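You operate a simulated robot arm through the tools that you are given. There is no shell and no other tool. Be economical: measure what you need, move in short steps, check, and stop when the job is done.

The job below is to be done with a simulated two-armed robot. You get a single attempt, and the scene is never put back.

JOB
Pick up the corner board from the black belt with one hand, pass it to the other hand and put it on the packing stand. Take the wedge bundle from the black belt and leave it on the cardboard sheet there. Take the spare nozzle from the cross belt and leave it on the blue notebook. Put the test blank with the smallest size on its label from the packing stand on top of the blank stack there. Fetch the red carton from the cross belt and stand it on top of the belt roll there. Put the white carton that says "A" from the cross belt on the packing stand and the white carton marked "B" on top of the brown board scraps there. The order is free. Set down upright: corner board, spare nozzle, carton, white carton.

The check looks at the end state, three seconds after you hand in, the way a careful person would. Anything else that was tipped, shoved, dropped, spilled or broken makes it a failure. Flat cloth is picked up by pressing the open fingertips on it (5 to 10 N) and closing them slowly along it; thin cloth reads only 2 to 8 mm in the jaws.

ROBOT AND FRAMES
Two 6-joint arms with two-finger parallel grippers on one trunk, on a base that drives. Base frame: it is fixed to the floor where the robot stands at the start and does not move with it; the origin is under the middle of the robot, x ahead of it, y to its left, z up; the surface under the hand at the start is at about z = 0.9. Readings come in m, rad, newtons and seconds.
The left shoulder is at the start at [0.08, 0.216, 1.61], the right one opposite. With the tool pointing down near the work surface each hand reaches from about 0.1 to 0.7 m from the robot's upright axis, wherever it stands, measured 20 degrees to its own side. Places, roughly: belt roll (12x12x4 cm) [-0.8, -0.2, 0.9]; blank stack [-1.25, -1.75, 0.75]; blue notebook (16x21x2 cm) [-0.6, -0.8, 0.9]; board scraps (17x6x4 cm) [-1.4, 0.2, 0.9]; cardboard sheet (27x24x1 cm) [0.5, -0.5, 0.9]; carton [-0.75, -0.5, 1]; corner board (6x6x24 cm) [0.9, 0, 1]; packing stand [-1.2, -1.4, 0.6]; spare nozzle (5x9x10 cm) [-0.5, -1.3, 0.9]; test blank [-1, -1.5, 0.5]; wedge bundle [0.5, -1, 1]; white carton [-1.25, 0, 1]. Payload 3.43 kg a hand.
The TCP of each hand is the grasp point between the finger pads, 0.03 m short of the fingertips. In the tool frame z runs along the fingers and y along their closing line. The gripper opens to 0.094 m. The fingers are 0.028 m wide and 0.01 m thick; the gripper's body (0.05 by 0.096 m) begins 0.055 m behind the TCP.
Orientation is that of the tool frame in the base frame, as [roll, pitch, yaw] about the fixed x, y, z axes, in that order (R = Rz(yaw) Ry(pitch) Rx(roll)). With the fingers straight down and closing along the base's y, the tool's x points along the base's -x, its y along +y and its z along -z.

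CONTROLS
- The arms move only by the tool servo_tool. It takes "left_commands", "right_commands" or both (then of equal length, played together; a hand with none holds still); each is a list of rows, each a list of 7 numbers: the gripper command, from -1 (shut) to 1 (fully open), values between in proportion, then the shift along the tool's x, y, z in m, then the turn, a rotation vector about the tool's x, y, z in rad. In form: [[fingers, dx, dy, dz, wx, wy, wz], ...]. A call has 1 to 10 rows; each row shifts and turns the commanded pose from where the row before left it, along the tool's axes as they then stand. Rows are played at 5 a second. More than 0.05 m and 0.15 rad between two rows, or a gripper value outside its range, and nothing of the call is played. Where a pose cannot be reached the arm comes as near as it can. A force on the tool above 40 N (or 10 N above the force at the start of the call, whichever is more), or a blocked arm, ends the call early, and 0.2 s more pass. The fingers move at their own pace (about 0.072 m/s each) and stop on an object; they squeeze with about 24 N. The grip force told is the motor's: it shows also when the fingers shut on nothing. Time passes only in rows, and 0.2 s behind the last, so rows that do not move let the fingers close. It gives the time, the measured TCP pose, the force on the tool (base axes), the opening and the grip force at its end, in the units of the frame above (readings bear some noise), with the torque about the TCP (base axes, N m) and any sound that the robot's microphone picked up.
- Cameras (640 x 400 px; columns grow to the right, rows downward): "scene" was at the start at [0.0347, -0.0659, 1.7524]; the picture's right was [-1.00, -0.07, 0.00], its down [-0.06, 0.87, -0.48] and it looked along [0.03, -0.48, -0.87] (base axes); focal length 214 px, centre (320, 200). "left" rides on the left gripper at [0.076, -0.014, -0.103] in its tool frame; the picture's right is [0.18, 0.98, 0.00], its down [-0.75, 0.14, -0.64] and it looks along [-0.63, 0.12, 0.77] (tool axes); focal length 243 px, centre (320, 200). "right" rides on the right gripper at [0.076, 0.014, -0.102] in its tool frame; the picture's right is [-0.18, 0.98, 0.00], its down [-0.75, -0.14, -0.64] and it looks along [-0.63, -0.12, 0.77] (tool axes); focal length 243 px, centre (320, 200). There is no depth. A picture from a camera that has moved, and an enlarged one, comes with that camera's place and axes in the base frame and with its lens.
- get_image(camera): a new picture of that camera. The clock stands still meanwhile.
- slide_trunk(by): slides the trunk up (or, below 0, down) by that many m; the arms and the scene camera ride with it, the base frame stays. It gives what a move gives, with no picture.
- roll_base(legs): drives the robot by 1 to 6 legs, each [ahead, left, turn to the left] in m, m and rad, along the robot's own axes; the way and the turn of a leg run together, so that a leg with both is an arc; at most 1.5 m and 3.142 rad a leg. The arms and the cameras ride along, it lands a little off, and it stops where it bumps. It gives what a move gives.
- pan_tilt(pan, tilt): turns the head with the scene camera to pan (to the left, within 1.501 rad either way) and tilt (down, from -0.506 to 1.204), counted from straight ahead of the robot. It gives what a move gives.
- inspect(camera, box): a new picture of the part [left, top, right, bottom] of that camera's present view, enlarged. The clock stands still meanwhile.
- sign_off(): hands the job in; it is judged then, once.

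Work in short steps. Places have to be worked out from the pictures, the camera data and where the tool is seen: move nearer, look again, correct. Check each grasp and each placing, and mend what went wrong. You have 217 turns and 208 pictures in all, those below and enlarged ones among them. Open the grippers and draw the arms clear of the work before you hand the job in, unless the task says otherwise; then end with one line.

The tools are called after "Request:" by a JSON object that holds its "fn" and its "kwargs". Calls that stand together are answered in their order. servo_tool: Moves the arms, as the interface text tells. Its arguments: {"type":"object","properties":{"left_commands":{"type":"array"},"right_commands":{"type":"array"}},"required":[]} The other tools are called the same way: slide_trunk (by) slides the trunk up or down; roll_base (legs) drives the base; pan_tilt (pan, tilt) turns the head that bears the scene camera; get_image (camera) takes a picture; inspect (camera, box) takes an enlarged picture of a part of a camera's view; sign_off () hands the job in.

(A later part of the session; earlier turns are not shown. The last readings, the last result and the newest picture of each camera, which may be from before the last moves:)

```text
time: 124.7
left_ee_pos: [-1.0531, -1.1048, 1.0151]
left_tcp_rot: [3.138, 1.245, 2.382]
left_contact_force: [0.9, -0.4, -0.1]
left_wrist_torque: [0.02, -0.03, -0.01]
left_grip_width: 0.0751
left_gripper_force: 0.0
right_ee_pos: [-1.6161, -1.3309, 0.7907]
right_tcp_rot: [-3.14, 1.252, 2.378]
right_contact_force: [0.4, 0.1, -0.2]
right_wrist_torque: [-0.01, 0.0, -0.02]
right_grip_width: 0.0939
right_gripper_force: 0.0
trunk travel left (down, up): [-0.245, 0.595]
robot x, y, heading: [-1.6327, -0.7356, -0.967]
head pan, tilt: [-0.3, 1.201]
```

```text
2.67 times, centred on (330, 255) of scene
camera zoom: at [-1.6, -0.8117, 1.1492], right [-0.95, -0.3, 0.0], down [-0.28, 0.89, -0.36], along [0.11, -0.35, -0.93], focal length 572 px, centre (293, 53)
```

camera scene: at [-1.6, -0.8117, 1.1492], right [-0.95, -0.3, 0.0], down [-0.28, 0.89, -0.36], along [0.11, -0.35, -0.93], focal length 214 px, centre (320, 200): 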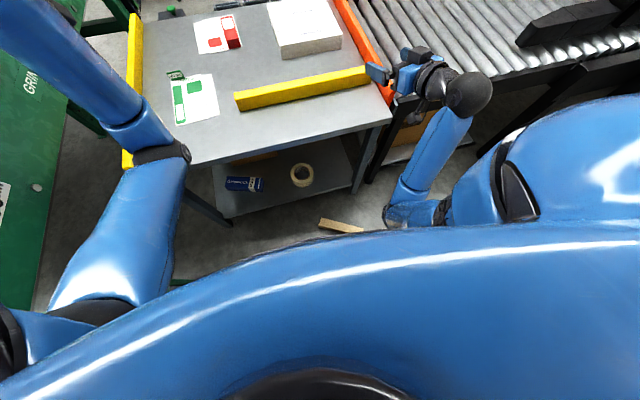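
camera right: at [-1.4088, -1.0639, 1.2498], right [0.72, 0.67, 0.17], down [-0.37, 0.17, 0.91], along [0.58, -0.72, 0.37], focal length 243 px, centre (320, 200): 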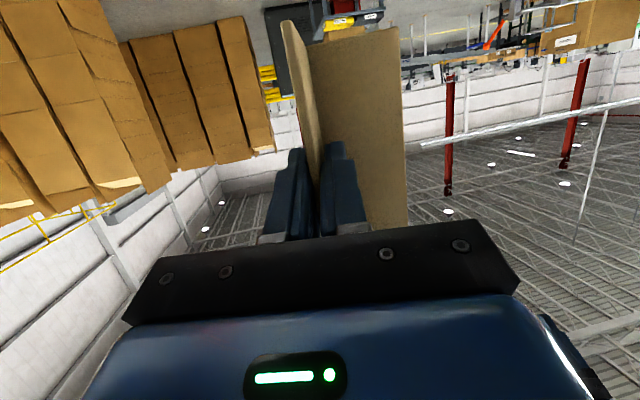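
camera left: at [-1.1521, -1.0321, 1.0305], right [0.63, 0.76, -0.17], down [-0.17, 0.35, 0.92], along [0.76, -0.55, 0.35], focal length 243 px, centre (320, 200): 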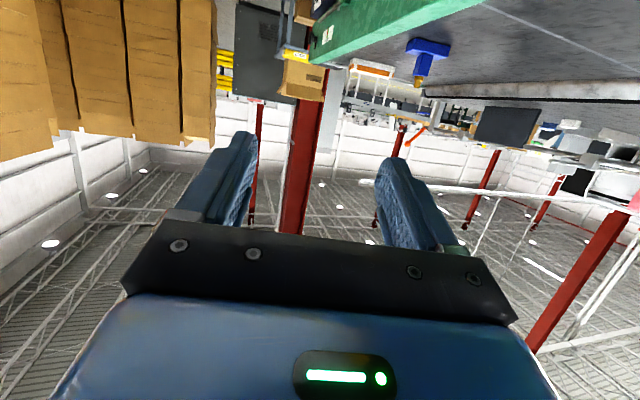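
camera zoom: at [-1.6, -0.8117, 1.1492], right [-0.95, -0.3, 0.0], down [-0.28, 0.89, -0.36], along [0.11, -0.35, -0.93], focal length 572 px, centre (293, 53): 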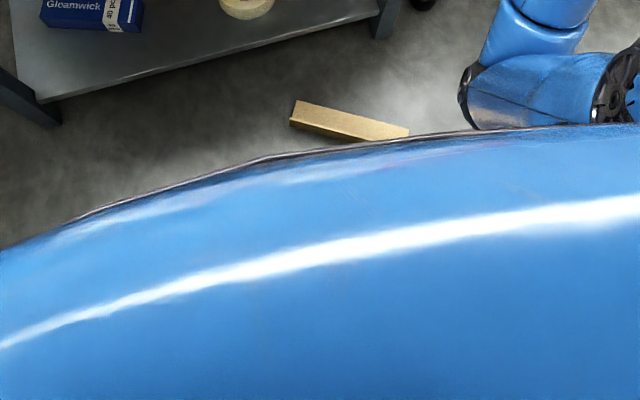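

It lies just ahead of the base, right of centre. I raise the left hand, back off 16 cm, and lower the trunk to fetch it with the right hand.

Request:
{"fn": "servo_tool", "kwargs": {"left_commands": [[0.6, -0.04, 0, -0.015, 0, 0, 0], [0.6, -0.04, 0, -0.015, 0, 0, 0], [0.6, -0.04, 0, -0.015, 0, 0, 0], [0.6, -0.04, 0, -0.015, 0, 0, 0], [0.6, -0.04, 0, -0.015, 0, 0, 0]]}}

Request:
{"fn": "roll_base", "kwargs": {"legs": [[-0.2, 0, 0]]}}

Request:
{"fn": "slide_trunk", "kwargs": {"by": -0.24}}

Request:
{"fn": "get_image", "kwargs": {"camera": "scene"}}

```text
time: 125.9
left_ee_pos: [-1.0602, -1.1, 1.2293]
left_tcp_rot: [3.139, 1.248, 2.381]
left_contact_force: [-0.1, 0.1, -0.4]
left_wrist_torque: [-0.05, 0.01, -0.01]
left_grip_width: 0.075
left_gripper_force: 0.0
right_ee_pos: [-1.616, -1.33, 0.792]
right_tcp_rot: [-3.139, 1.254, 2.379]
right_contact_force: [-0.2, 0.1, 0.0]
right_wrist_torque: [0.01, 0.02, 0.02]
right_grip_width: 0.094
right_gripper_force: 0.0
trunk travel left (down, up): [-0.245, 0.595]
robot x, y, heading: [-1.6337, -0.7321, -0.966]
head pan, tilt: [-0.3, 1.201]
```

```text
time: 127.5
left_ee_pos: [-1.1718, -0.9348, 1.2294]
left_tcp_rot: [3.139, 1.248, 2.384]
left_contact_force: [-1.0, 1.1, 0.1]
left_wrist_torque: [0.02, 0.03, 0.0]
left_grip_width: 0.0754
left_gripper_force: 0.1
right_ee_pos: [-1.7288, -1.1652, 0.7911]
right_tcp_rot: [-3.141, 1.253, 2.381]
right_contact_force: [1.0, 0.7, -0.7]
right_wrist_torque: [-0.03, 0.0, 0.0]
right_grip_width: 0.0939
right_gripper_force: 0.1
trunk travel left (down, up): [-0.245, 0.595]
robot x, y, heading: [-1.7481, -0.5694, -0.963]
head pan, tilt: [-0.3, 1.201]
```

```text
time: 130.0
left_ee_pos: [-1.1727, -0.9349, 0.9886]
left_tcp_rot: [3.137, 1.248, 2.382]
left_contact_force: [-0.2, -0.8, -0.9]
left_wrist_torque: [-0.01, 0.0, 0.0]
left_grip_width: 0.0752
left_gripper_force: 0.1
right_ee_pos: [-1.7277, -1.1659, 0.5517]
right_tcp_rot: [-3.141, 1.255, 2.381]
right_contact_force: [0.3, 0.6, 0.1]
right_wrist_torque: [0.01, 0.0, -0.02]
right_grip_width: 0.0939
right_gripper_force: 0.1
trunk travel left (down, up): [-0.005, 0.835]
robot x, y, heading: [-1.746, -0.5685, -0.957]
head pan, tilt: [-0.3, 1.201]
```

```text
116 pictures are left
camera scene: at [-1.7143, -0.6473, 0.9093], right [-0.95, -0.3, 0.0], down [-0.28, 0.89, -0.36], along [0.11, -0.35, -0.93], focal length 214 px, centre (320, 200)
```

scene: 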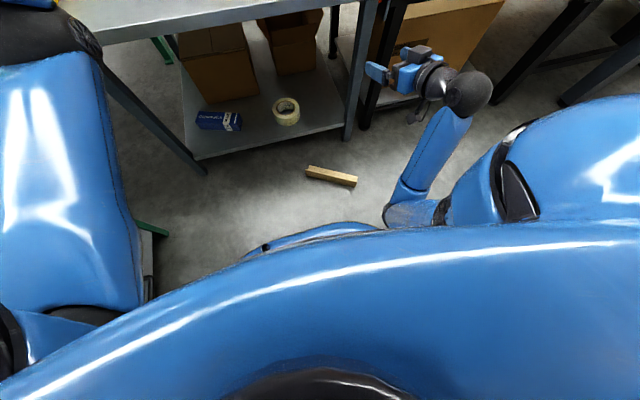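

Request:
{"fn": "inspect", "kwargs": {"camera": "scene", "box": [280, 140, 380, 210]}}

```text
5.71 times, centred on (330, 175) of scene
camera zoom: at [-1.7143, -0.6473, 0.9093], right [-0.95, -0.3, 0.0], down [-0.28, 0.89, -0.36], along [0.11, -0.35, -0.93], focal length 1226 px, centre (263, 343)
```

zoom: 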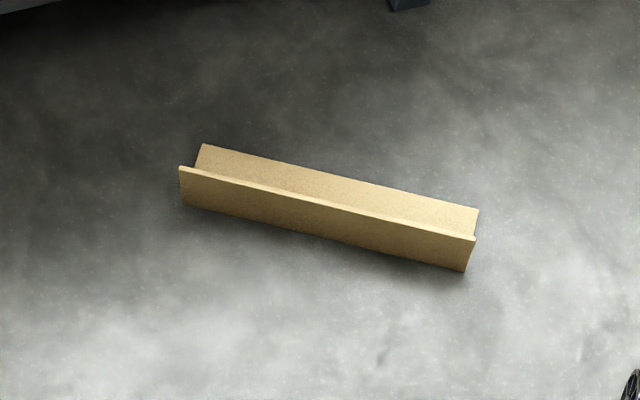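

The board lies intact with one leg standing up and the other flat behind it, running along world x from about (-1.507,-1.09) to (-1.743,-1.095). I tilt the right tool down while lowering.

Request:
{"fn": "servo_tool", "kwargs": {"right_commands": [[1, 0.0285, 0, 0.0094, 0, 0.139, 0], [1, 0.0269, 0, 0.0132, 0, 0.139, 0], [1, 0.0248, 0, 0.0168, 0, 0.139, 0], [1, 0.0223, 0, 0.0201, 0, 0.139, 0], [1, 0.0193, 0, 0.023, 0, 0.139, 0], [1, 0.0159, 0, 0.0254, 0, 0.139, 0], [1, 0.0122, 0, 0.0274, 0, 0.139, 0], [1, 0.0083, 0, 0.0288, 0, 0.139, 0], [1, 0.0042, 0, 0.0297, 0, 0.139, 0]]}}

Request:
{"fn": "get_image", "kwargs": {"camera": "right"}}

```text
time: 132.0
left_ee_pos: [-1.1715, -0.9352, 0.9883]
left_tcp_rot: [3.138, 1.248, 2.386]
left_contact_force: [-0.4, -0.5, 0.2]
left_wrist_torque: [0.03, 0.0, -0.02]
left_grip_width: 0.075
left_gripper_force: 0.0
right_ee_pos: [-1.7194, -1.1819, 0.239]
right_tcp_rot: [-3.141, 0.004, 2.378]
right_contact_force: [0.1, -1.0, -0.6]
right_wrist_torque: [-0.02, 0.01, -0.01]
right_grip_width: 0.0941
right_gripper_force: 0.0
right hand out of reach, approached as far as the arm can: row 5, 6, 7, 8, 9
trunk travel left (down, up): [-0.005, 0.835]
robot x, y, heading: [-1.7463, -0.57, -0.963]
head pan, tilt: [-0.3, 1.201]
```

```text
114 pictures are left
camera right: at [-1.7651, -1.1175, 0.3412], right [0.81, 0.58, 0.0], down [0.45, -0.62, 0.64], along [0.38, -0.52, -0.76], focal length 243 px, centre (320, 200)
```

right: 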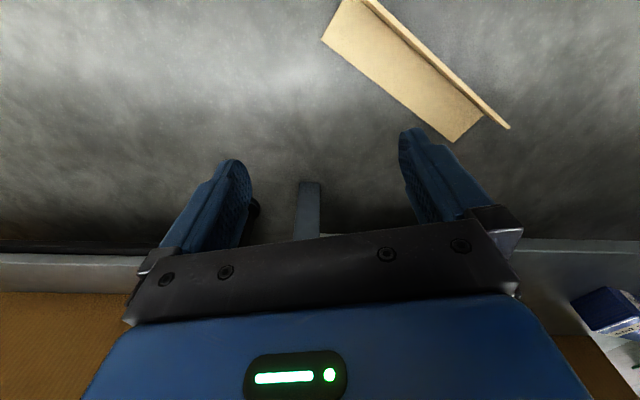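

I turn the yaw to line up with the board and move over it.

Request:
{"fn": "servo_tool", "kwargs": {"right_commands": [[1, 0, 0, 0, 0, 0, -0.127], [1, 0, 0, 0, 0, 0, -0.127], [1, 0, 0, 0, 0, 0, -0.127], [1, 0, 0, 0, 0, 0, -0.127], [1, 0, 0, 0, 0, 0, -0.127], [1, 0, 0, 0, 0, 0, -0.127], [1, -0.033, 0.022, 0.007, 0, 0, 0], [1, -0.033, 0.022, 0.007, 0, 0, 0], [1, -0.033, 0.022, 0.007, 0, 0, 0], [1, -0.033, 0.022, 0.007, 0, 0, 0]]}}

Request:
{"fn": "get_image", "kwargs": {"camera": "right"}}

Request:
{"fn": "get_image", "kwargs": {"camera": "scene"}}

```text
time: 134.2
left_ee_pos: [-1.1725, -0.9339, 0.9875]
left_tcp_rot: [3.138, 1.246, 2.384]
left_contact_force: [0.2, -0.1, 0.1]
left_wrist_torque: [-0.01, -0.01, -0.02]
left_grip_width: 0.0753
left_gripper_force: 0.1
right_ee_pos: [-1.5872, -1.0936, 0.2107]
right_tcp_rot: [-3.138, 0.003, -3.141]
right_contact_force: [-1.8, -0.3, 0.1]
right_wrist_torque: [-0.02, -0.01, 0.0]
right_grip_width: 0.0941
right_gripper_force: 0.1
trunk travel left (down, up): [-0.005, 0.835]
robot x, y, heading: [-1.7477, -0.5667, -0.96]
head pan, tilt: [-0.3, 1.201]
```

```text
113 pictures are left
camera right: at [-1.664, -1.0786, 0.3136], right [0.18, 0.98, 0.0], down [0.75, -0.14, 0.64], along [0.63, -0.12, -0.77], focal length 243 px, centre (320, 200)
```

right: 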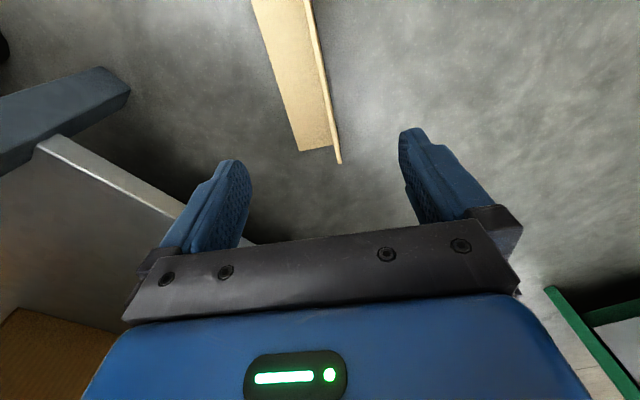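

```text
112 pictures are left
camera scene: at [-1.7141, -0.6473, 0.9092], right [-0.95, -0.3, 0.0], down [-0.28, 0.89, -0.36], along [0.11, -0.34, -0.93], focal length 214 px, centre (320, 200)
```

scene: 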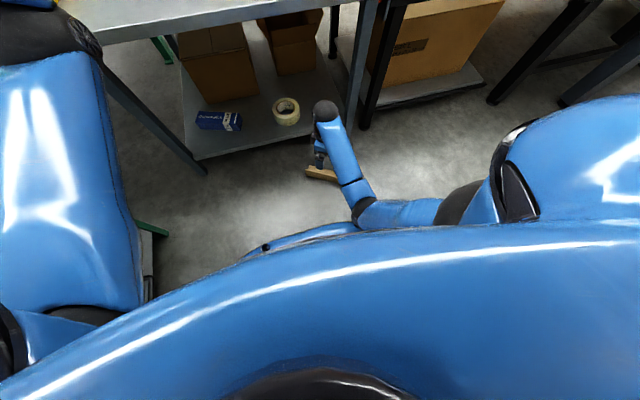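

Aligned; I descend to z≈.045 straddling the standing leg and close.

Request:
{"fn": "servo_tool", "kwargs": {"right_commands": [[1, 0, 0.004, 0.04, 0, 0, 0], [1, 0, 0, 0.04, 0, 0, 0], [1, 0, 0, 0.04, 0, 0, 0], [1, 0, 0, 0.025, 0, 0, 0], [1, 0, 0, 0.018, 0, 0, 0]]}}

Request:
{"fn": "get_image", "kwargs": {"camera": "right"}}

```text
time: 135.4
left_ee_pos: [-1.1736, -0.9352, 0.9872]
left_tcp_rot: [3.139, 1.247, 2.385]
left_contact_force: [0.2, -0.1, -0.7]
left_wrist_torque: [-0.01, -0.03, 0.01]
left_grip_width: 0.0753
left_gripper_force: 0.1
right_ee_pos: [-1.5865, -1.0904, 0.0462]
right_tcp_rot: [-3.14, 0.002, 3.141]
right_contact_force: [1.2, -0.6, 0.5]
right_wrist_torque: [-0.01, -0.02, -0.01]
right_grip_width: 0.0941
right_gripper_force: 0.0
trunk travel left (down, up): [-0.005, 0.835]
robot x, y, heading: [-1.7488, -0.5688, -0.964]
head pan, tilt: [-0.3, 1.201]
```

```text
111 pictures are left
camera right: at [-1.6643, -1.0753, 0.1499], right [0.18, 0.98, 0.0], down [0.75, -0.14, 0.64], along [0.63, -0.12, -0.77], focal length 243 px, centre (320, 200)
```

right: 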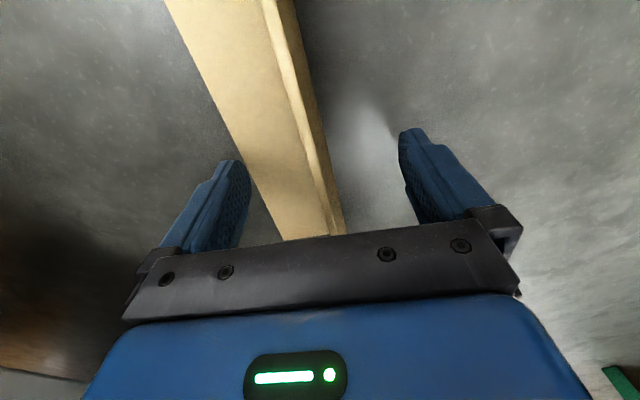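

Request:
{"fn": "servo_tool", "kwargs": {"right_commands": [[0.3, 0, 0, 0, 0, 0, 0], [-0.4, 0, 0, 0, 0, 0, 0], [-1, 0, 0, 0, 0, 0, 0], [-1, 0, 0, 0, 0, 0, 0], [-1, 0, 0, 0, 0, 0, 0]]}}

Request:
{"fn": "servo_tool", "kwargs": {"right_commands": [[-1, 0, 0, -0.03, 0, 0, 0], [-1, 0, 0, -0.04, 0, 0, 0], [-1, 0, 0, -0.04, 0, 0, 0], [-1, 0, 0, -0.04, 0, 0, 0]]}}

Request:
{"fn": "get_image", "kwargs": {"camera": "right"}}

```text
time: 136.6
left_ee_pos: [-1.173, -0.9348, 0.989]
left_tcp_rot: [3.138, 1.245, 2.384]
left_contact_force: [-0.2, -0.4, 0.2]
left_wrist_torque: [0.02, 0.0, -0.01]
left_grip_width: 0.0756
left_gripper_force: 0.1
right_ee_pos: [-1.5886, -1.0893, 0.0473]
right_tcp_rot: [-3.139, 0.002, -3.141]
right_contact_force: [0.7, 0.2, -0.2]
right_wrist_torque: [0.0, 0.02, -0.04]
right_grip_width: 0.009
right_gripper_force: 23.9
trunk travel left (down, up): [-0.005, 0.835]
robot x, y, heading: [-1.7475, -0.5691, -0.959]
head pan, tilt: [-0.3, 1.201]
```

```text
time: 137.6
left_ee_pos: [-1.1728, -0.9336, 0.9878]
left_tcp_rot: [3.139, 1.246, 2.384]
left_contact_force: [0.1, -0.2, -0.3]
left_wrist_torque: [0.0, 0.03, 0.01]
left_grip_width: 0.0753
left_gripper_force: 0.0
right_ee_pos: [-1.5875, -1.0893, 0.197]
right_tcp_rot: [-3.141, 0.001, -3.14]
right_contact_force: [-0.3, 0.0, -1.5]
right_wrist_torque: [0.0, -0.06, -0.04]
right_grip_width: 0.0092
right_gripper_force: 23.8
trunk travel left (down, up): [-0.005, 0.835]
robot x, y, heading: [-1.7501, -0.5626, -0.959]
head pan, tilt: [-0.3, 1.201]
```

```text
110 pictures are left
camera right: at [-1.6644, -1.0746, 0.2997], right [0.18, 0.98, 0.0], down [0.75, -0.14, 0.64], along [0.63, -0.12, -0.77], focal length 243 px, centre (320, 200)
```

right: 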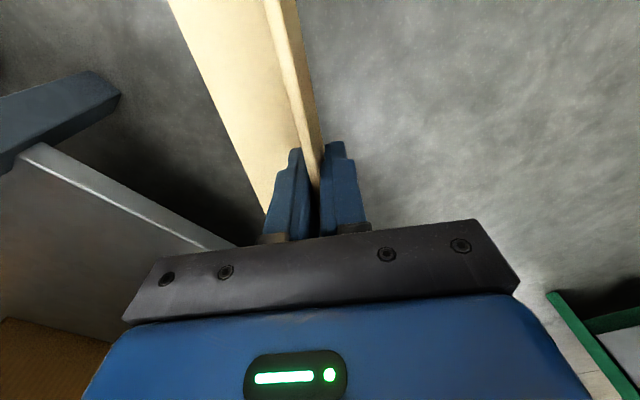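

Regrasped at 9 mm, 8 cm from its front end. I raise the trunk, then pitch the board upright with the tool horizontal.

Request:
{"fn": "slide_trunk", "kwargs": {"by": 0.4}}

Request:
{"fn": "servo_tool", "kwargs": {"right_commands": [[-1, 0, 0, -0.03, 0, -0.145, 0], [-1, -0.004, 0, -0.03, 0, -0.145, 0], [-1, -0.008, 0, -0.028, 0, -0.145, 0], [-1, -0.012, 0, -0.027, 0, -0.145, 0], [-1, -0.016, 0, -0.025, 0, -0.145, 0], [-1, -0.02, 0, -0.022, 0, -0.145, 0], [-1, -0.023, 0, -0.019, 0, -0.145, 0], [-1, -0.025, 0, -0.016, 0, -0.145, 0], [-1, -0.027, 0, -0.012, 0, -0.145, 0], [-1, -0.029, 0, -0.008, 0, -0.145, 0]]}}

Request:
{"fn": "pan_tilt", "kwargs": {"pan": -0.1, "tilt": 0.9}}

Request:
{"fn": "get_image", "kwargs": {"camera": "scene"}}

```text
time: 141.4
left_ee_pos: [-1.1729, -0.934, 1.3876]
left_tcp_rot: [3.139, 1.243, 2.383]
left_contact_force: [0.1, 0.7, 0.4]
left_wrist_torque: [-0.01, 0.02, -0.01]
left_grip_width: 0.0752
left_gripper_force: 0.1
right_ee_pos: [-1.5876, -1.0901, 0.5954]
right_tcp_rot: [-3.141, 0.002, -3.141]
right_contact_force: [0.5, 0.3, -1.9]
right_wrist_torque: [-0.02, -0.02, 0.01]
right_grip_width: 0.0088
right_gripper_force: 24.3
trunk travel left (down, up): [-0.405, 0.435]
robot x, y, heading: [-1.7484, -0.5697, -0.966]
head pan, tilt: [-0.3, 1.201]
```

```text
time: 143.6
left_ee_pos: [-1.1722, -0.9346, 1.3878]
left_tcp_rot: [3.139, 1.245, 2.384]
left_contact_force: [0.4, 0.2, 0.5]
left_wrist_torque: [0.01, -0.02, 0.0]
left_grip_width: 0.0753
left_gripper_force: 0.1
right_ee_pos: [-1.589, -1.0884, 0.8927]
right_tcp_rot: [-3.126, 1.453, -3.127]
right_contact_force: [-0.2, 0.2, -1.1]
right_wrist_torque: [0.04, 0.04, 0.01]
right_grip_width: 0.0088
right_gripper_force: 23.5
trunk travel left (down, up): [-0.405, 0.435]
robot x, y, heading: [-1.7498, -0.57, -0.962]
head pan, tilt: [-0.3, 1.201]
```

```text
time: 144.4
left_ee_pos: [-1.1725, -0.9344, 1.3882]
left_tcp_rot: [3.138, 1.246, 2.384]
left_contact_force: [0.7, -0.5, 0.1]
left_wrist_torque: [-0.01, 0.0, -0.03]
left_grip_width: 0.075
left_gripper_force: 0.0
right_ee_pos: [-1.59, -1.0879, 0.8935]
right_tcp_rot: [-3.123, 1.45, -3.121]
right_contact_force: [-0.1, -0.5, -1.4]
right_wrist_torque: [0.0, 0.04, -0.01]
right_grip_width: 0.009
right_gripper_force: 23.8
trunk travel left (down, up): [-0.405, 0.435]
robot x, y, heading: [-1.7482, -0.57, -0.965]
head pan, tilt: [-0.099, 0.901]
```

```text
109 pictures are left
camera scene: at [-1.6943, -0.6603, 1.3289], right [-0.87, -0.49, 0.0], down [-0.38, 0.68, -0.62], along [0.3, -0.54, -0.78], focal length 214 px, centre (320, 200)
```

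scene: 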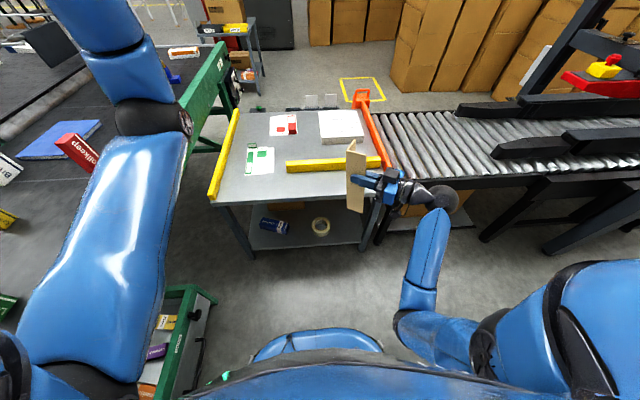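

Board is upright in hand. A straight drive of 22 cm puts it over the free strip; I first finish the pitch to exactly horizontal.

Request:
{"fn": "servo_tool", "kwargs": {"right_commands": [[-1, 0, 0, 0, 0, -0.12, 0], [-1, 0, 0, 0, 0, 0, 0]]}}

Request:
{"fn": "roll_base", "kwargs": {"legs": [[0.222, 0, 0]]}}

Request:
{"fn": "get_image", "kwargs": {"camera": "scene"}}

Request:
{"fn": "inspect", "kwargs": {"camera": "scene", "box": [280, 120, 440, 260]}}

```text
time: 145.0
left_ee_pos: [-1.173, -0.9357, 1.3878]
left_tcp_rot: [3.137, 1.246, 2.384]
left_contact_force: [-0.6, 0.7, 0.0]
left_wrist_torque: [0.0, 0.0, -0.01]
left_grip_width: 0.0751
left_gripper_force: 0.1
right_ee_pos: [-1.5896, -1.0885, 0.8935]
right_tcp_rot: [-0.928, 1.567, -0.931]
right_contact_force: [0.1, -0.4, -0.3]
right_wrist_torque: [-0.01, 0.02, -0.02]
right_grip_width: 0.009
right_gripper_force: 23.8
trunk travel left (down, up): [-0.405, 0.435]
robot x, y, heading: [-1.7484, -0.5677, -0.963]
head pan, tilt: [-0.099, 0.901]
```

```text
time: 146.7
left_ee_pos: [-1.0445, -1.1156, 1.3871]
left_tcp_rot: [3.137, 1.246, 2.384]
left_contact_force: [0.2, -0.1, -0.2]
left_wrist_torque: [-0.02, -0.01, 0.0]
left_grip_width: 0.0752
left_gripper_force: 0.0
right_ee_pos: [-1.4648, -1.2696, 0.8939]
right_tcp_rot: [-1.055, 1.567, -1.056]
right_contact_force: [0.4, -0.3, -1.4]
right_wrist_torque: [0.03, 0.01, 0.0]
right_grip_width: 0.0091
right_gripper_force: 24.0
trunk travel left (down, up): [-0.405, 0.435]
robot x, y, heading: [-1.6221, -0.75, -0.96]
head pan, tilt: [-0.099, 0.901]
```

```text
108 pictures are left
camera scene: at [-1.5676, -0.8416, 1.3291], right [-0.87, -0.49, 0.0], down [-0.38, 0.68, -0.62], along [0.3, -0.54, -0.78], focal length 214 px, centre (320, 200)
```

scene: 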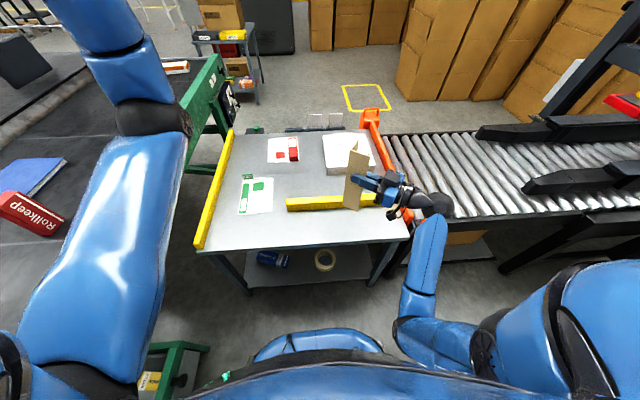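

```text
2.86 times, centred on (360, 190) of scene
camera zoom: at [-1.5676, -0.8416, 1.3291], right [-0.87, -0.49, 0.0], down [-0.38, 0.68, -0.62], along [0.3, -0.54, -0.78], focal length 613 px, centre (206, 229)
```

zoom: 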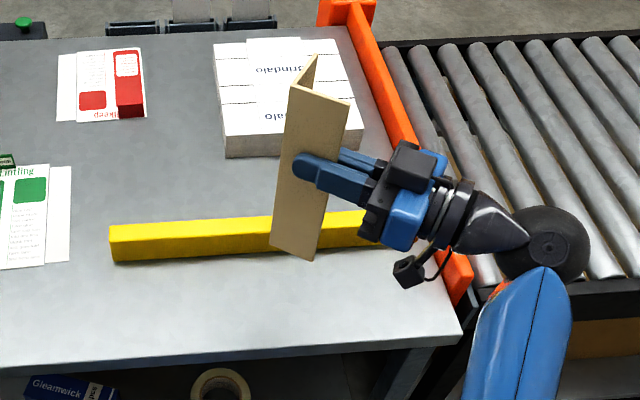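

Footprint and arm clear the edges. I lower 12 cm by trunk, then feel down.

Request:
{"fn": "slide_trunk", "kwargs": {"by": -0.12}}

Request:
{"fn": "servo_tool", "kwargs": {"right_commands": [[-1, 0.006, 0, 0, 0, 0, 0], [-1, 0.005, 0, 0, 0, 0, 0]]}}

Request:
{"fn": "inspect", "kwargs": {"camera": "scene", "box": [280, 100, 440, 240]}}

```text
time: 148.2
left_ee_pos: [-1.0462, -1.1116, 1.2694]
left_tcp_rot: [-3.141, 1.25, 2.388]
left_contact_force: [1.4, -0.3, 0.3]
left_wrist_torque: [-0.01, 0.02, -0.02]
left_grip_width: 0.0756
left_gripper_force: 0.1
right_ee_pos: [-1.4636, -1.2688, 0.7766]
right_tcp_rot: [-0.916, 1.56, -0.916]
right_contact_force: [0.9, -0.7, 21.3]
right_wrist_torque: [-0.11, 0.11, -0.01]
right_grip_width: 0.009
right_gripper_force: 24.4
trunk travel left (down, up): [-0.285, 0.555]
robot x, y, heading: [-1.6217, -0.75, -0.963]
head pan, tilt: [-0.099, 0.901]
```

```text
time: 148.8
left_ee_pos: [-1.0478, -1.1136, 1.2696]
left_tcp_rot: [3.14, 1.25, 2.387]
left_contact_force: [-1.2, -0.2, 1.1]
left_wrist_torque: [-0.01, -0.04, 0.02]
left_grip_width: 0.0752
left_gripper_force: 0.0
right_ee_pos: [-1.4643, -1.2681, 0.7643]
right_tcp_rot: [-0.994, 1.564, -0.996]
right_contact_force: [-1.3, -1.2, 26.3]
right_wrist_torque: [-0.25, 0.09, -0.05]
right_grip_width: 0.0091
right_gripper_force: 24.0
trunk travel left (down, up): [-0.285, 0.555]
robot x, y, heading: [-1.623, -0.7538, -0.959]
head pan, tilt: [-0.099, 0.901]
```

```text
2.86 times, centred on (360, 170) of scene
camera zoom: at [-1.5684, -0.8393, 1.2094], right [-0.87, -0.49, 0.0], down [-0.38, 0.68, -0.62], along [0.3, -0.54, -0.78], focal length 613 px, centre (206, 286)
```

zoom: 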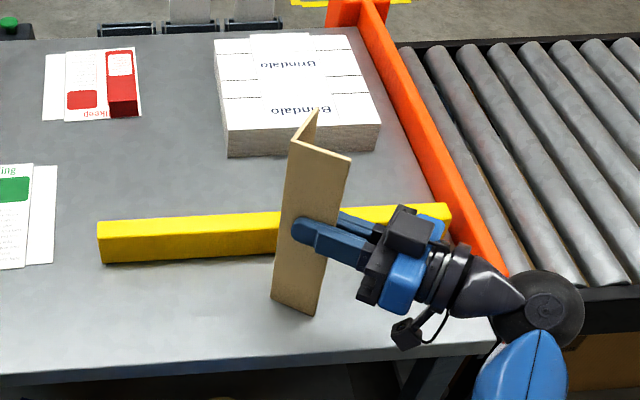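

It visibly stands on the table (26 N). I ease the pressure, open, and draw straight back.

Request:
{"fn": "servo_tool", "kwargs": {"right_commands": [[-1, -0.007, 0, 0, 0, 0, 0], [-0.8, 0, 0, 0, 0, 0, 0], [-0.5, 0, 0, 0, 0, 0, 0], [-0.2, 0, 0, 0, 0, 0, 0], [-0.2, 0, 0, 0, 0, 0, 0]]}}

Request:
{"fn": "inspect", "kwargs": {"camera": "scene", "box": [280, 100, 440, 240]}}

```text
time: 150.0
left_ee_pos: [-1.0454, -1.1155, 1.2679]
left_tcp_rot: [3.137, 1.248, 2.385]
left_contact_force: [-0.7, 0.1, 0.2]
left_wrist_torque: [0.01, -0.01, 0.02]
left_grip_width: 0.0752
left_gripper_force: 0.0
right_ee_pos: [-1.4628, -1.2696, 0.7682]
right_tcp_rot: [-1.12, 1.567, -1.119]
right_contact_force: [0.1, 0.1, 0.0]
right_wrist_torque: [0.01, 0.0, 0.0]
right_grip_width: 0.0376
right_gripper_force: 0.1
trunk travel left (down, up): [-0.285, 0.555]
robot x, y, heading: [-1.6185, -0.7488, -0.961]
head pan, tilt: [-0.099, 0.901]
```

```text
2.86 times, centred on (360, 170) of scene
camera zoom: at [-1.5674, -0.8417, 1.209], right [-0.87, -0.49, 0.0], down [-0.38, 0.68, -0.62], along [0.3, -0.54, -0.78], focal length 613 px, centre (206, 286)
```

zoom: 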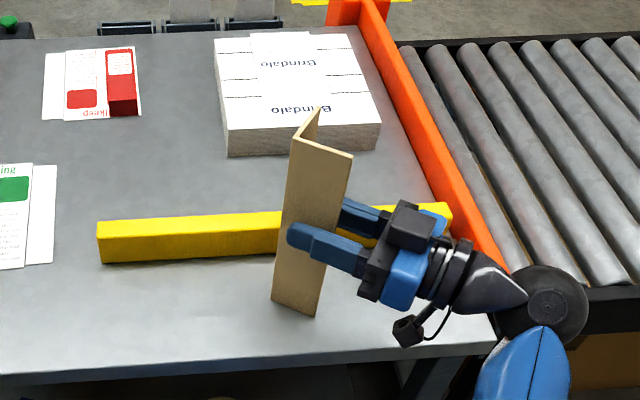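

Standing free. I pull the hand straight back 12 cm.

Request:
{"fn": "servo_tool", "kwargs": {"right_commands": [[-0.2, 0, 0, -0.03, 0, 0, 0], [-0.2, 0, 0, -0.03, 0, 0, 0], [-0.2, 0, 0, -0.03, 0, 0, 0], [-0.2, 0, 0, -0.03, 0, 0, 0], [0, -0.03, 0, 0, 0, 0, 0], [0, -0.04, 0, 0, 0, 0, 0], [0, -0.04, 0, 0, 0, 0, 0]]}}

Request:
{"fn": "get_image", "kwargs": {"camera": "scene"}}

```text
time: 151.6
left_ee_pos: [-1.0455, -1.1161, 1.2668]
left_tcp_rot: [3.138, 1.247, 2.383]
left_contact_force: [-0.2, -0.1, 0.8]
left_wrist_torque: [0.0, -0.03, 0.01]
left_grip_width: 0.0751
left_gripper_force: 0.0
right_ee_pos: [-1.5836, -1.2691, 0.879]
right_tcp_rot: [-0.931, 1.568, -0.929]
right_contact_force: [-0.7, -0.3, 0.4]
right_wrist_torque: [0.01, -0.04, 0.03]
right_grip_width: 0.0472
right_gripper_force: 0.1
trunk travel left (down, up): [-0.285, 0.555]
robot x, y, heading: [-1.6227, -0.749, -0.963]
head pan, tilt: [-0.099, 0.901]
```

```text
104 pictures are left
camera scene: at [-1.5674, -0.8417, 1.2089], right [-0.87, -0.49, 0.0], down [-0.38, 0.68, -0.62], along [0.3, -0.54, -0.78], focal length 214 px, centre (320, 200)
```

scene: 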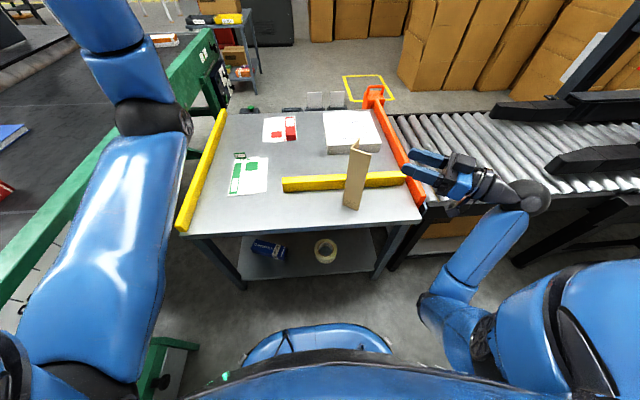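

Corner board stands on the stand. Now I read the test blanks' labels.

Request:
{"fn": "inspect", "kwargs": {"camera": "scene", "box": [220, 140, 280, 200]}}

Request:
{"fn": "inspect", "kwargs": {"camera": "scene", "box": [250, 105, 310, 150]}}

```text
6.67 times, centred on (250, 170) of scene
camera zoom: at [-1.5674, -0.8417, 1.2089], right [-0.87, -0.49, 0.0], down [-0.38, 0.68, -0.62], along [0.3, -0.54, -0.78], focal length 1430 px, centre (787, 400)
```

zoom: 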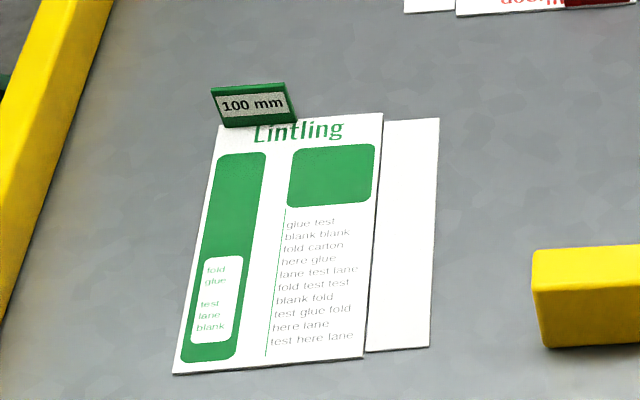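

```text
8.89 times, centred on (280, 128) of scene
camera zoom: at [-1.5674, -0.8417, 1.2089], right [-0.87, -0.49, 0.0], down [-0.38, 0.68, -0.62], along [0.3, -0.54, -0.78], focal length 1906 px, centre (676, 844)
```

zoom: 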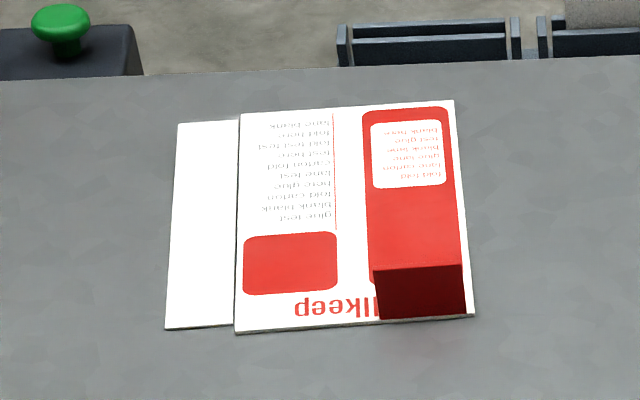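

Green reads 100 mm; the red tab faces the far side, and the wedge bundle is also best reached there. I back off, raise the trunk and look right for a way round the roller machine.

Request:
{"fn": "roll_base", "kwargs": {"legs": [[-0.45, 0, 0]]}}

Request:
{"fn": "slide_trunk", "kwargs": {"by": 0.4}}

Request:
{"fn": "pan_tilt", "kwargs": {"pan": -1.0, "tilt": 0.35}}

Request:
{"fn": "get_image", "kwargs": {"camera": "scene"}}

```text
time: 154.4
left_ee_pos: [-1.306, -0.7439, 1.2686]
left_tcp_rot: [3.139, 1.249, 2.382]
left_contact_force: [-0.1, 0.3, 0.1]
left_wrist_torque: [-0.02, -0.02, 0.05]
left_grip_width: 0.0751
left_gripper_force: 0.0
right_ee_pos: [-1.843, -0.8971, 0.8799]
right_tcp_rot: [-1.065, 1.566, -1.063]
right_contact_force: [0.3, 0.2, -0.4]
right_wrist_torque: [-0.01, -0.01, -0.01]
right_grip_width: 0.0469
right_gripper_force: 0.1
trunk travel left (down, up): [-0.285, 0.555]
robot x, y, heading: [-1.877, -0.3782, -0.966]
head pan, tilt: [-0.099, 0.901]
```

```text
time: 158.2
left_ee_pos: [-1.3059, -0.7459, 1.6683]
left_tcp_rot: [3.139, 1.248, 2.384]
left_contact_force: [-0.6, 0.5, -0.1]
left_wrist_torque: [-0.01, 0.02, 0.01]
left_grip_width: 0.075
left_gripper_force: 0.1
right_ee_pos: [-1.8434, -0.8985, 1.2788]
right_tcp_rot: [-1.068, 1.566, -1.069]
right_contact_force: [-0.5, 0.5, -0.1]
right_wrist_torque: [0.05, 0.0, 0.04]
right_grip_width: 0.0468
right_gripper_force: 0.1
trunk travel left (down, up): [-0.685, 0.155]
robot x, y, heading: [-1.8842, -0.3825, -0.963]
head pan, tilt: [-0.099, 0.901]
```

```text
time: 159.4
left_ee_pos: [-1.3061, -0.7446, 1.6689]
left_tcp_rot: [3.138, 1.247, 2.384]
left_contact_force: [-0.4, 0.9, 0.0]
left_wrist_torque: [0.0, -0.02, -0.03]
left_grip_width: 0.0754
left_gripper_force: 0.0
right_ee_pos: [-1.8433, -0.8981, 1.2783]
right_tcp_rot: [-1.071, 1.568, -1.071]
right_contact_force: [0.0, 0.0, -0.2]
right_wrist_torque: [-0.01, 0.02, -0.01]
right_grip_width: 0.0468
right_gripper_force: 0.1
trunk travel left (down, up): [-0.685, 0.155]
robot x, y, heading: [-1.8816, -0.3764, -0.964]
head pan, tilt: [-1.0, 0.351]
```

```text
101 pictures are left
camera scene: at [-1.8992, -0.4904, 1.6565], right [-0.92, 0.38, 0.0], down [0.13, 0.32, -0.94], along [-0.36, -0.87, -0.34], focal length 214 px, centre (320, 200)
```

scene: 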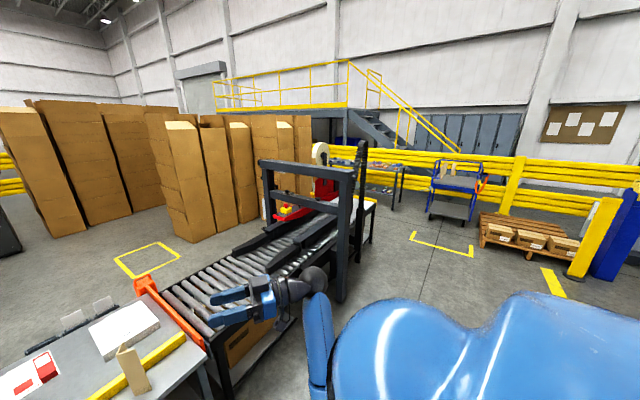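

There is about 1.1 m between machine end and the shelf. I turn round to the right so my hands trail, then go sideways past the machine's end.

Request:
{"fn": "roll_base", "kwargs": {"legs": [[0, 0, -1.57], [0, 0, -1.57]]}}

Request:
{"fn": "roll_base", "kwargs": {"legs": [[0.1, 1.13, 0], [0, 1.13, 0], [0, 1.12, 0]]}}

Request:
{"fn": "pan_tilt", "kwargs": {"pan": 1.5, "tilt": 0.5}}

Request:
{"fn": "get_image", "kwargs": {"camera": "scene"}}

Request:
{"fn": "pan_tilt", "kwargs": {"pan": -1.5, "tilt": 0.5}}

Request:
{"fn": "get_image", "kwargs": {"camera": "scene"}}

```text
time: 167.4
left_ee_pos: [-2.456, -0.0118, 1.6677]
left_tcp_rot: [3.139, 1.249, -0.76]
left_contact_force: [0.0, -0.5, 0.5]
left_wrist_torque: [-0.02, -0.01, -0.01]
left_grip_width: 0.075
left_gripper_force: 0.0
right_ee_pos: [-1.9187, 0.1402, 1.278]
right_tcp_rot: [-1.171, 1.568, 1.97]
right_contact_force: [1.3, -0.3, -0.1]
right_wrist_torque: [0.0, 0.01, -0.02]
right_grip_width: 0.0472
right_gripper_force: 0.1
trunk travel left (down, up): [-0.685, 0.155]
robot x, y, heading: [-1.8766, -0.3763, 2.176]
head pan, tilt: [-1.0, 0.351]
```

```text
time: 183.9
left_ee_pos: [-5.2615, -1.8293, 1.6692]
left_tcp_rot: [3.137, 1.249, -0.78]
left_contact_force: [0.4, -0.2, -0.8]
left_wrist_torque: [0.0, 0.0, 0.04]
left_grip_width: 0.0752
left_gripper_force: 0.1
right_ee_pos: [-4.7227, -1.6868, 1.2794]
right_tcp_rot: [-0.655, 1.566, 2.465]
right_contact_force: [1.1, -0.8, 0.0]
right_wrist_torque: [0.0, -0.02, 0.02]
right_grip_width: 0.0469
right_gripper_force: 0.1
trunk travel left (down, up): [-0.685, 0.155]
robot x, y, heading: [-4.696, -2.2075, 2.157]
head pan, tilt: [-1.0, 0.351]
stopped in leg 3: the robot was blocked; the commanded pose is now the measured one
```

```text
time: 186.1
left_ee_pos: [-5.2641, -1.8303, 1.6683]
left_tcp_rot: [3.14, 1.248, -0.777]
left_contact_force: [-0.3, 0.9, 0.0]
left_wrist_torque: [0.0, 0.02, -0.04]
left_grip_width: 0.0751
left_gripper_force: 0.1
right_ee_pos: [-4.7243, -1.6869, 1.2781]
right_tcp_rot: [-1.085, 1.567, 2.034]
right_contact_force: [-0.4, -0.4, -0.2]
right_wrist_torque: [-0.02, -0.03, 0.0]
right_grip_width: 0.0471
right_gripper_force: 0.0
trunk travel left (down, up): [-0.685, 0.155]
robot x, y, heading: [-4.6986, -2.2074, 2.165]
head pan, tilt: [1.499, 0.499]
```

```text
100 pictures are left
camera scene: at [-4.7925, -2.2277, 1.6429], right [-0.5, 0.87, 0.0], down [0.42, 0.24, -0.88], along [-0.76, -0.43, -0.48], focal length 214 px, centre (320, 200)
```

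scene: 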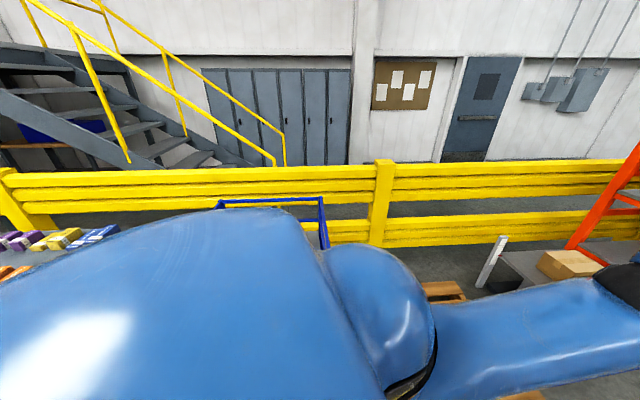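

```text
time: 188.7
left_ee_pos: [-5.2642, -1.8307, 1.6682]
left_tcp_rot: [3.139, 1.248, -0.777]
left_contact_force: [0.0, -0.2, -0.9]
left_wrist_torque: [-0.02, -0.03, -0.03]
left_grip_width: 0.075
left_gripper_force: 0.0
right_ee_pos: [-4.7232, -1.686, 1.2791]
right_tcp_rot: [-1.054, 1.567, 2.067]
right_contact_force: [-0.2, 0.0, 0.1]
right_wrist_torque: [0.0, 0.01, 0.0]
right_grip_width: 0.047
right_gripper_force: 0.1
trunk travel left (down, up): [-0.685, 0.155]
robot x, y, heading: [-4.6982, -2.2076, 2.162]
head pan, tilt: [-1.499, 0.499]
```

```text
99 pictures are left
camera scene: at [-4.6415, -2.1268, 1.6429], right [0.61, -0.79, 0.0], down [-0.38, -0.29, -0.88], along [0.69, 0.54, -0.48], focal length 214 px, centre (320, 200)
```

scene: 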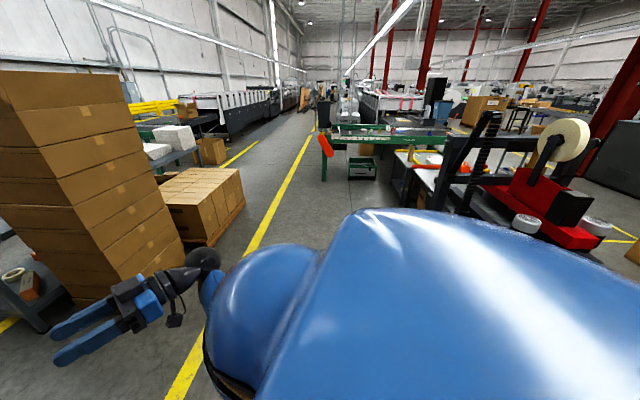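

I was blocked by something at my left (the blue cart region). I step away, turn to face along the belt line and look into the gap behind the machine.

Request:
{"fn": "roll_base", "kwargs": {"legs": [[0, -0.3, 0], [0, 0, -1.57]]}}

Request:
{"fn": "get_image", "kwargs": {"camera": "scene"}}

```text
time: 194.6
left_ee_pos: [-4.0737, -1.473, 1.6679]
left_tcp_rot: [3.139, 1.248, -2.345]
left_contact_force: [-0.6, -0.3, -0.2]
left_wrist_torque: [0.01, 0.03, -0.01]
left_grip_width: 0.0751
left_gripper_force: 0.0
right_ee_pos: [-3.9281, -2.0126, 1.2795]
right_tcp_rot: [-1.145, 1.566, 0.408]
right_contact_force: [0.0, 0.7, 0.5]
right_wrist_torque: [-0.01, 0.03, -0.03]
right_grip_width: 0.0471
right_gripper_force: 0.0
trunk travel left (down, up): [-0.685, 0.155]
robot x, y, heading: [-4.4469, -2.0438, 0.591]
head pan, tilt: [-1.499, 0.499]
```

```text
98 pictures are left
camera scene: at [-4.3683, -2.0968, 1.6429], right [-0.79, -0.62, 0.0], down [-0.29, 0.38, -0.88], along [0.54, -0.69, -0.48], focal length 214 px, centre (320, 200)
```

scene: 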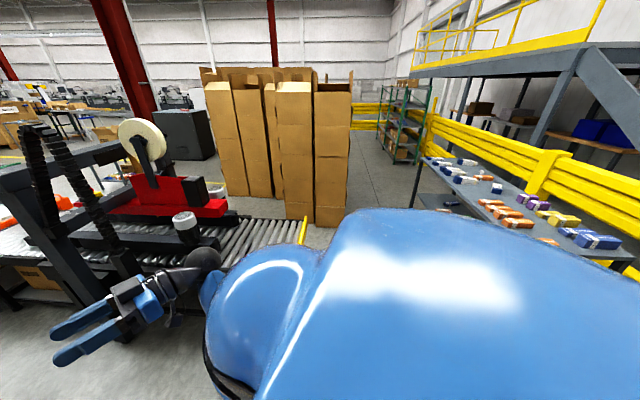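

Gap behind the machine looks narrow (about 0.75 m) because of a carton stack. I go nearer to measure it properly.

Request:
{"fn": "roll_base", "kwargs": {"legs": [[-0.3, -0.6, 0]]}}

Request:
{"fn": "pan_tilt", "kwargs": {"pan": -1.2, "tilt": 0.7}}

Request:
{"fn": "get_image", "kwargs": {"camera": "scene"}}

```text
time: 198.3
left_ee_pos: [-3.9909, -2.1339, 1.6681]
left_tcp_rot: [-3.138, 1.246, -2.342]
left_contact_force: [-0.9, 0.2, -0.1]
left_wrist_torque: [0.01, 0.01, -0.03]
left_grip_width: 0.075
left_gripper_force: 0.0
right_ee_pos: [-3.8442, -2.6732, 1.2786]
right_tcp_rot: [-1.516, 1.567, 0.039]
right_contact_force: [-0.1, -0.2, -0.6]
right_wrist_torque: [-0.03, 0.03, 0.0]
right_grip_width: 0.0469
right_gripper_force: 0.0
trunk travel left (down, up): [-0.685, 0.155]
robot x, y, heading: [-4.3621, -2.7024, 0.595]
head pan, tilt: [-1.499, 0.499]
```

```text
time: 199.1
left_ee_pos: [-3.989, -2.1363, 1.6691]
left_tcp_rot: [3.139, 1.248, -2.343]
left_contact_force: [-0.3, -0.8, 0.0]
left_wrist_torque: [0.03, 0.02, 0.01]
left_grip_width: 0.0752
left_gripper_force: 0.1
right_ee_pos: [-3.8433, -2.6754, 1.2792]
right_tcp_rot: [-0.983, 1.567, 0.571]
right_contact_force: [-0.5, 1.3, -0.4]
right_wrist_torque: [-0.01, 0.03, 0.01]
right_grip_width: 0.0472
right_gripper_force: 0.0
trunk travel left (down, up): [-0.685, 0.155]
robot x, y, heading: [-4.3619, -2.7041, 0.595]
head pan, tilt: [-1.201, 0.7]
```

```text
97 pictures are left
camera scene: at [-4.2699, -2.7374, 1.6252], right [-0.57, -0.82, 0.0], down [-0.53, 0.37, -0.77], along [0.63, -0.44, -0.64], focal length 214 px, centre (320, 200)
```

scene: 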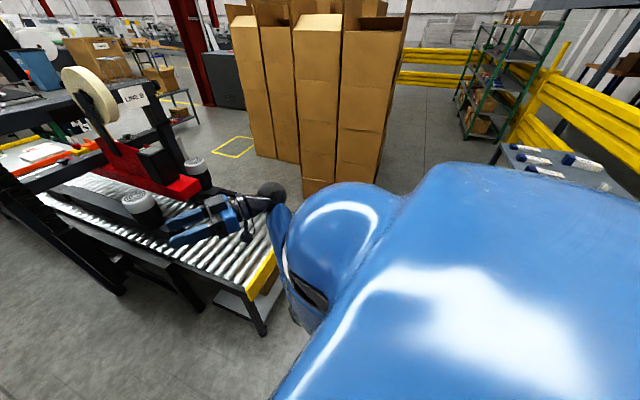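

Measured again: about 0.88 m clear between machine and stack. I thread through in short legs.

Request:
{"fn": "roll_base", "kwargs": {"legs": [[0.077, -0.734, 0], [0.15, -0.62, 0], [1.0, -0.13, 0]]}}

Request:
{"fn": "pan_tilt", "kwargs": {"pan": 0, "tilt": 0.6}}

Request:
{"fn": "get_image", "kwargs": {"camera": "scene"}}

```text
time: 205.9
left_ee_pos: [-3.0782, -3.0864, 1.6687]
left_tcp_rot: [-3.132, 1.248, -2.323]
left_contact_force: [0.3, 0.7, 0.2]
left_wrist_torque: [0.02, -0.02, -0.02]
left_grip_width: 0.0751
left_gripper_force: 0.0
right_ee_pos: [-2.9317, -3.6204, 1.2773]
right_tcp_rot: [-1.344, 1.566, 0.23]
right_contact_force: [0.3, 0.2, 1.5]
right_wrist_torque: [-0.02, 0.0, 0.02]
right_grip_width: 0.0467
right_gripper_force: 0.1
trunk travel left (down, up): [-0.685, 0.155]
robot x, y, heading: [-3.4473, -3.6637, 0.604]
head pan, tilt: [-1.201, 0.7]
stopped in leg 2: the robot was blocked; the commanded pose is now the measured one
```

```text
time: 207.3
left_ee_pos: [-3.08, -3.0861, 1.6681]
left_tcp_rot: [-3.131, 1.247, -2.321]
left_contact_force: [0.4, -0.5, 0.3]
left_wrist_torque: [-0.03, -0.02, 0.01]
left_grip_width: 0.0752
left_gripper_force: 0.0
right_ee_pos: [-2.9311, -3.6206, 1.2781]
right_tcp_rot: [-1.365, 1.565, 0.209]
right_contact_force: [0.4, 0.5, -0.3]
right_wrist_torque: [-0.02, 0.01, 0.0]
right_grip_width: 0.047
right_gripper_force: 0.0
trunk travel left (down, up): [-0.685, 0.155]
robot x, y, heading: [-3.4405, -3.6668, 0.601]
head pan, tilt: [0.0, 0.6]
```

```text
96 pictures are left
camera scene: at [-3.35, -3.5918, 1.6339], right [0.57, -0.82, 0.0], down [-0.46, -0.32, -0.83], along [0.68, 0.47, -0.56], focal length 214 px, centre (320, 200)
```

scene: 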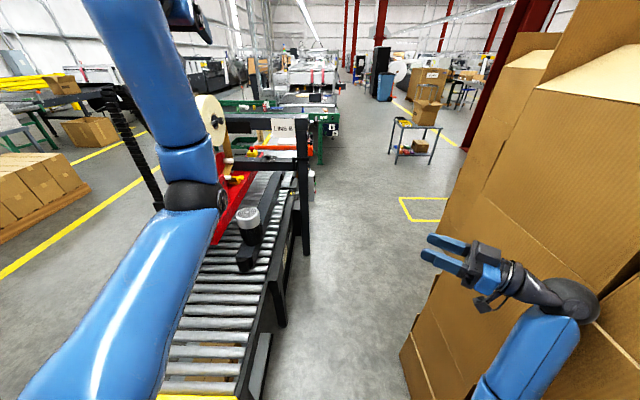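

The right wrist sticks out sideways toward the stack. I turn that hand to point forward and draw it inward, then continue.

Request:
{"fn": "servo_tool", "kwargs": {"right_commands": [[0, 0, 0, -0.02, 0.137, 0, 0], [0, 0, 0.01, -0.02, 0.137, 0, 0], [0, 0, 0.01, -0.02, 0.137, 0, 0], [0, 0, 0.01, -0.01, 0.137, 0, 0], [0, 0, 0.02, 0, 0.137, 0, 0], [0, 0, 0.03, 0, 0.137, 0, 0], [0, 0, 0.03, 0, 0.137, 0, 0], [0, -0.03, 0.03, 0, 0, 0, 0], [0, -0.03, 0.03, 0, 0, 0, 0]]}}

Request:
{"fn": "get_image", "kwargs": {"camera": "scene"}}

Request:
{"fn": "pan_tilt", "kwargs": {"pan": -1.1, "tilt": 0.9}}

Request:
{"fn": "get_image", "kwargs": {"camera": "scene"}}

```text
time: 209.3
left_ee_pos: [-3.0739, -3.089, 1.6675]
left_tcp_rot: [3.138, 1.244, -2.335]
left_contact_force: [0.1, 0.7, -0.5]
left_wrist_torque: [-0.03, 0.01, -0.01]
left_grip_width: 0.0753
left_gripper_force: 0.0
right_ee_pos: [-2.8597, -3.6131, 1.2201]
right_tcp_rot: [0.542, 1.565, 1.158]
right_contact_force: [0.2, 0.5, 0.0]
right_wrist_torque: [-0.04, -0.01, -0.01]
right_grip_width: 0.0469
right_gripper_force: 0.2
right hand out of reach, approached as far as the arm can: row 3, 4, 5, 6, 7, 8, 9
trunk travel left (down, up): [-0.685, 0.155]
robot x, y, heading: [-3.4414, -3.6628, 0.604]
head pan, tilt: [0.0, 0.6]
```

```text
95 pictures are left
camera scene: at [-3.344, -3.5952, 1.6337], right [0.57, -0.82, 0.0], down [-0.47, -0.32, -0.82], along [0.68, 0.47, -0.57], focal length 214 px, centre (320, 200)
```

scene: 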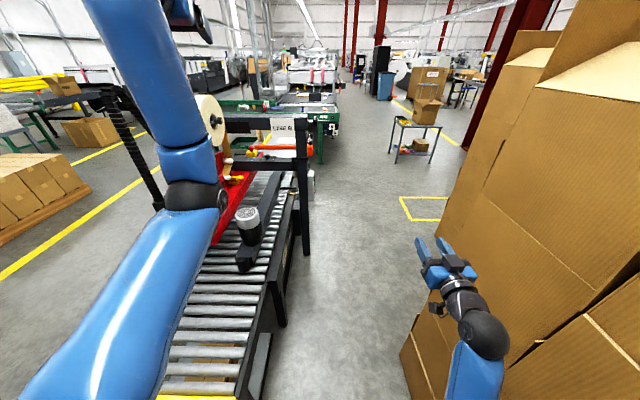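

```text
time: 210.7
left_ee_pos: [-3.0742, -3.0895, 1.6692]
left_tcp_rot: [3.138, 1.248, -2.333]
left_contact_force: [0.3, -0.1, 0.3]
left_wrist_torque: [0.01, -0.02, -0.01]
left_grip_width: 0.0756
left_gripper_force: 0.1
right_ee_pos: [-2.8623, -3.614, 1.2186]
right_tcp_rot: [0.387, 1.566, 1.002]
right_contact_force: [0.3, 0.6, -0.1]
right_wrist_torque: [0.0, -0.01, -0.01]
right_grip_width: 0.0472
right_gripper_force: 0.0
trunk travel left (down, up): [-0.685, 0.155]
robot x, y, heading: [-3.442, -3.6571, 0.61]
head pan, tilt: [-1.1, 0.901]
```

```text
94 pictures are left
camera scene: at [-3.3514, -3.6817, 1.609], right [-0.47, -0.88, 0.0], down [-0.69, 0.37, -0.62], along [0.55, -0.29, -0.78], focal length 214 px, centre (320, 200)
```

scene: 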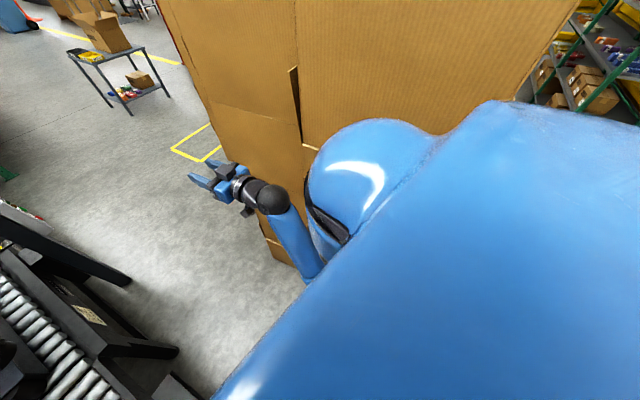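

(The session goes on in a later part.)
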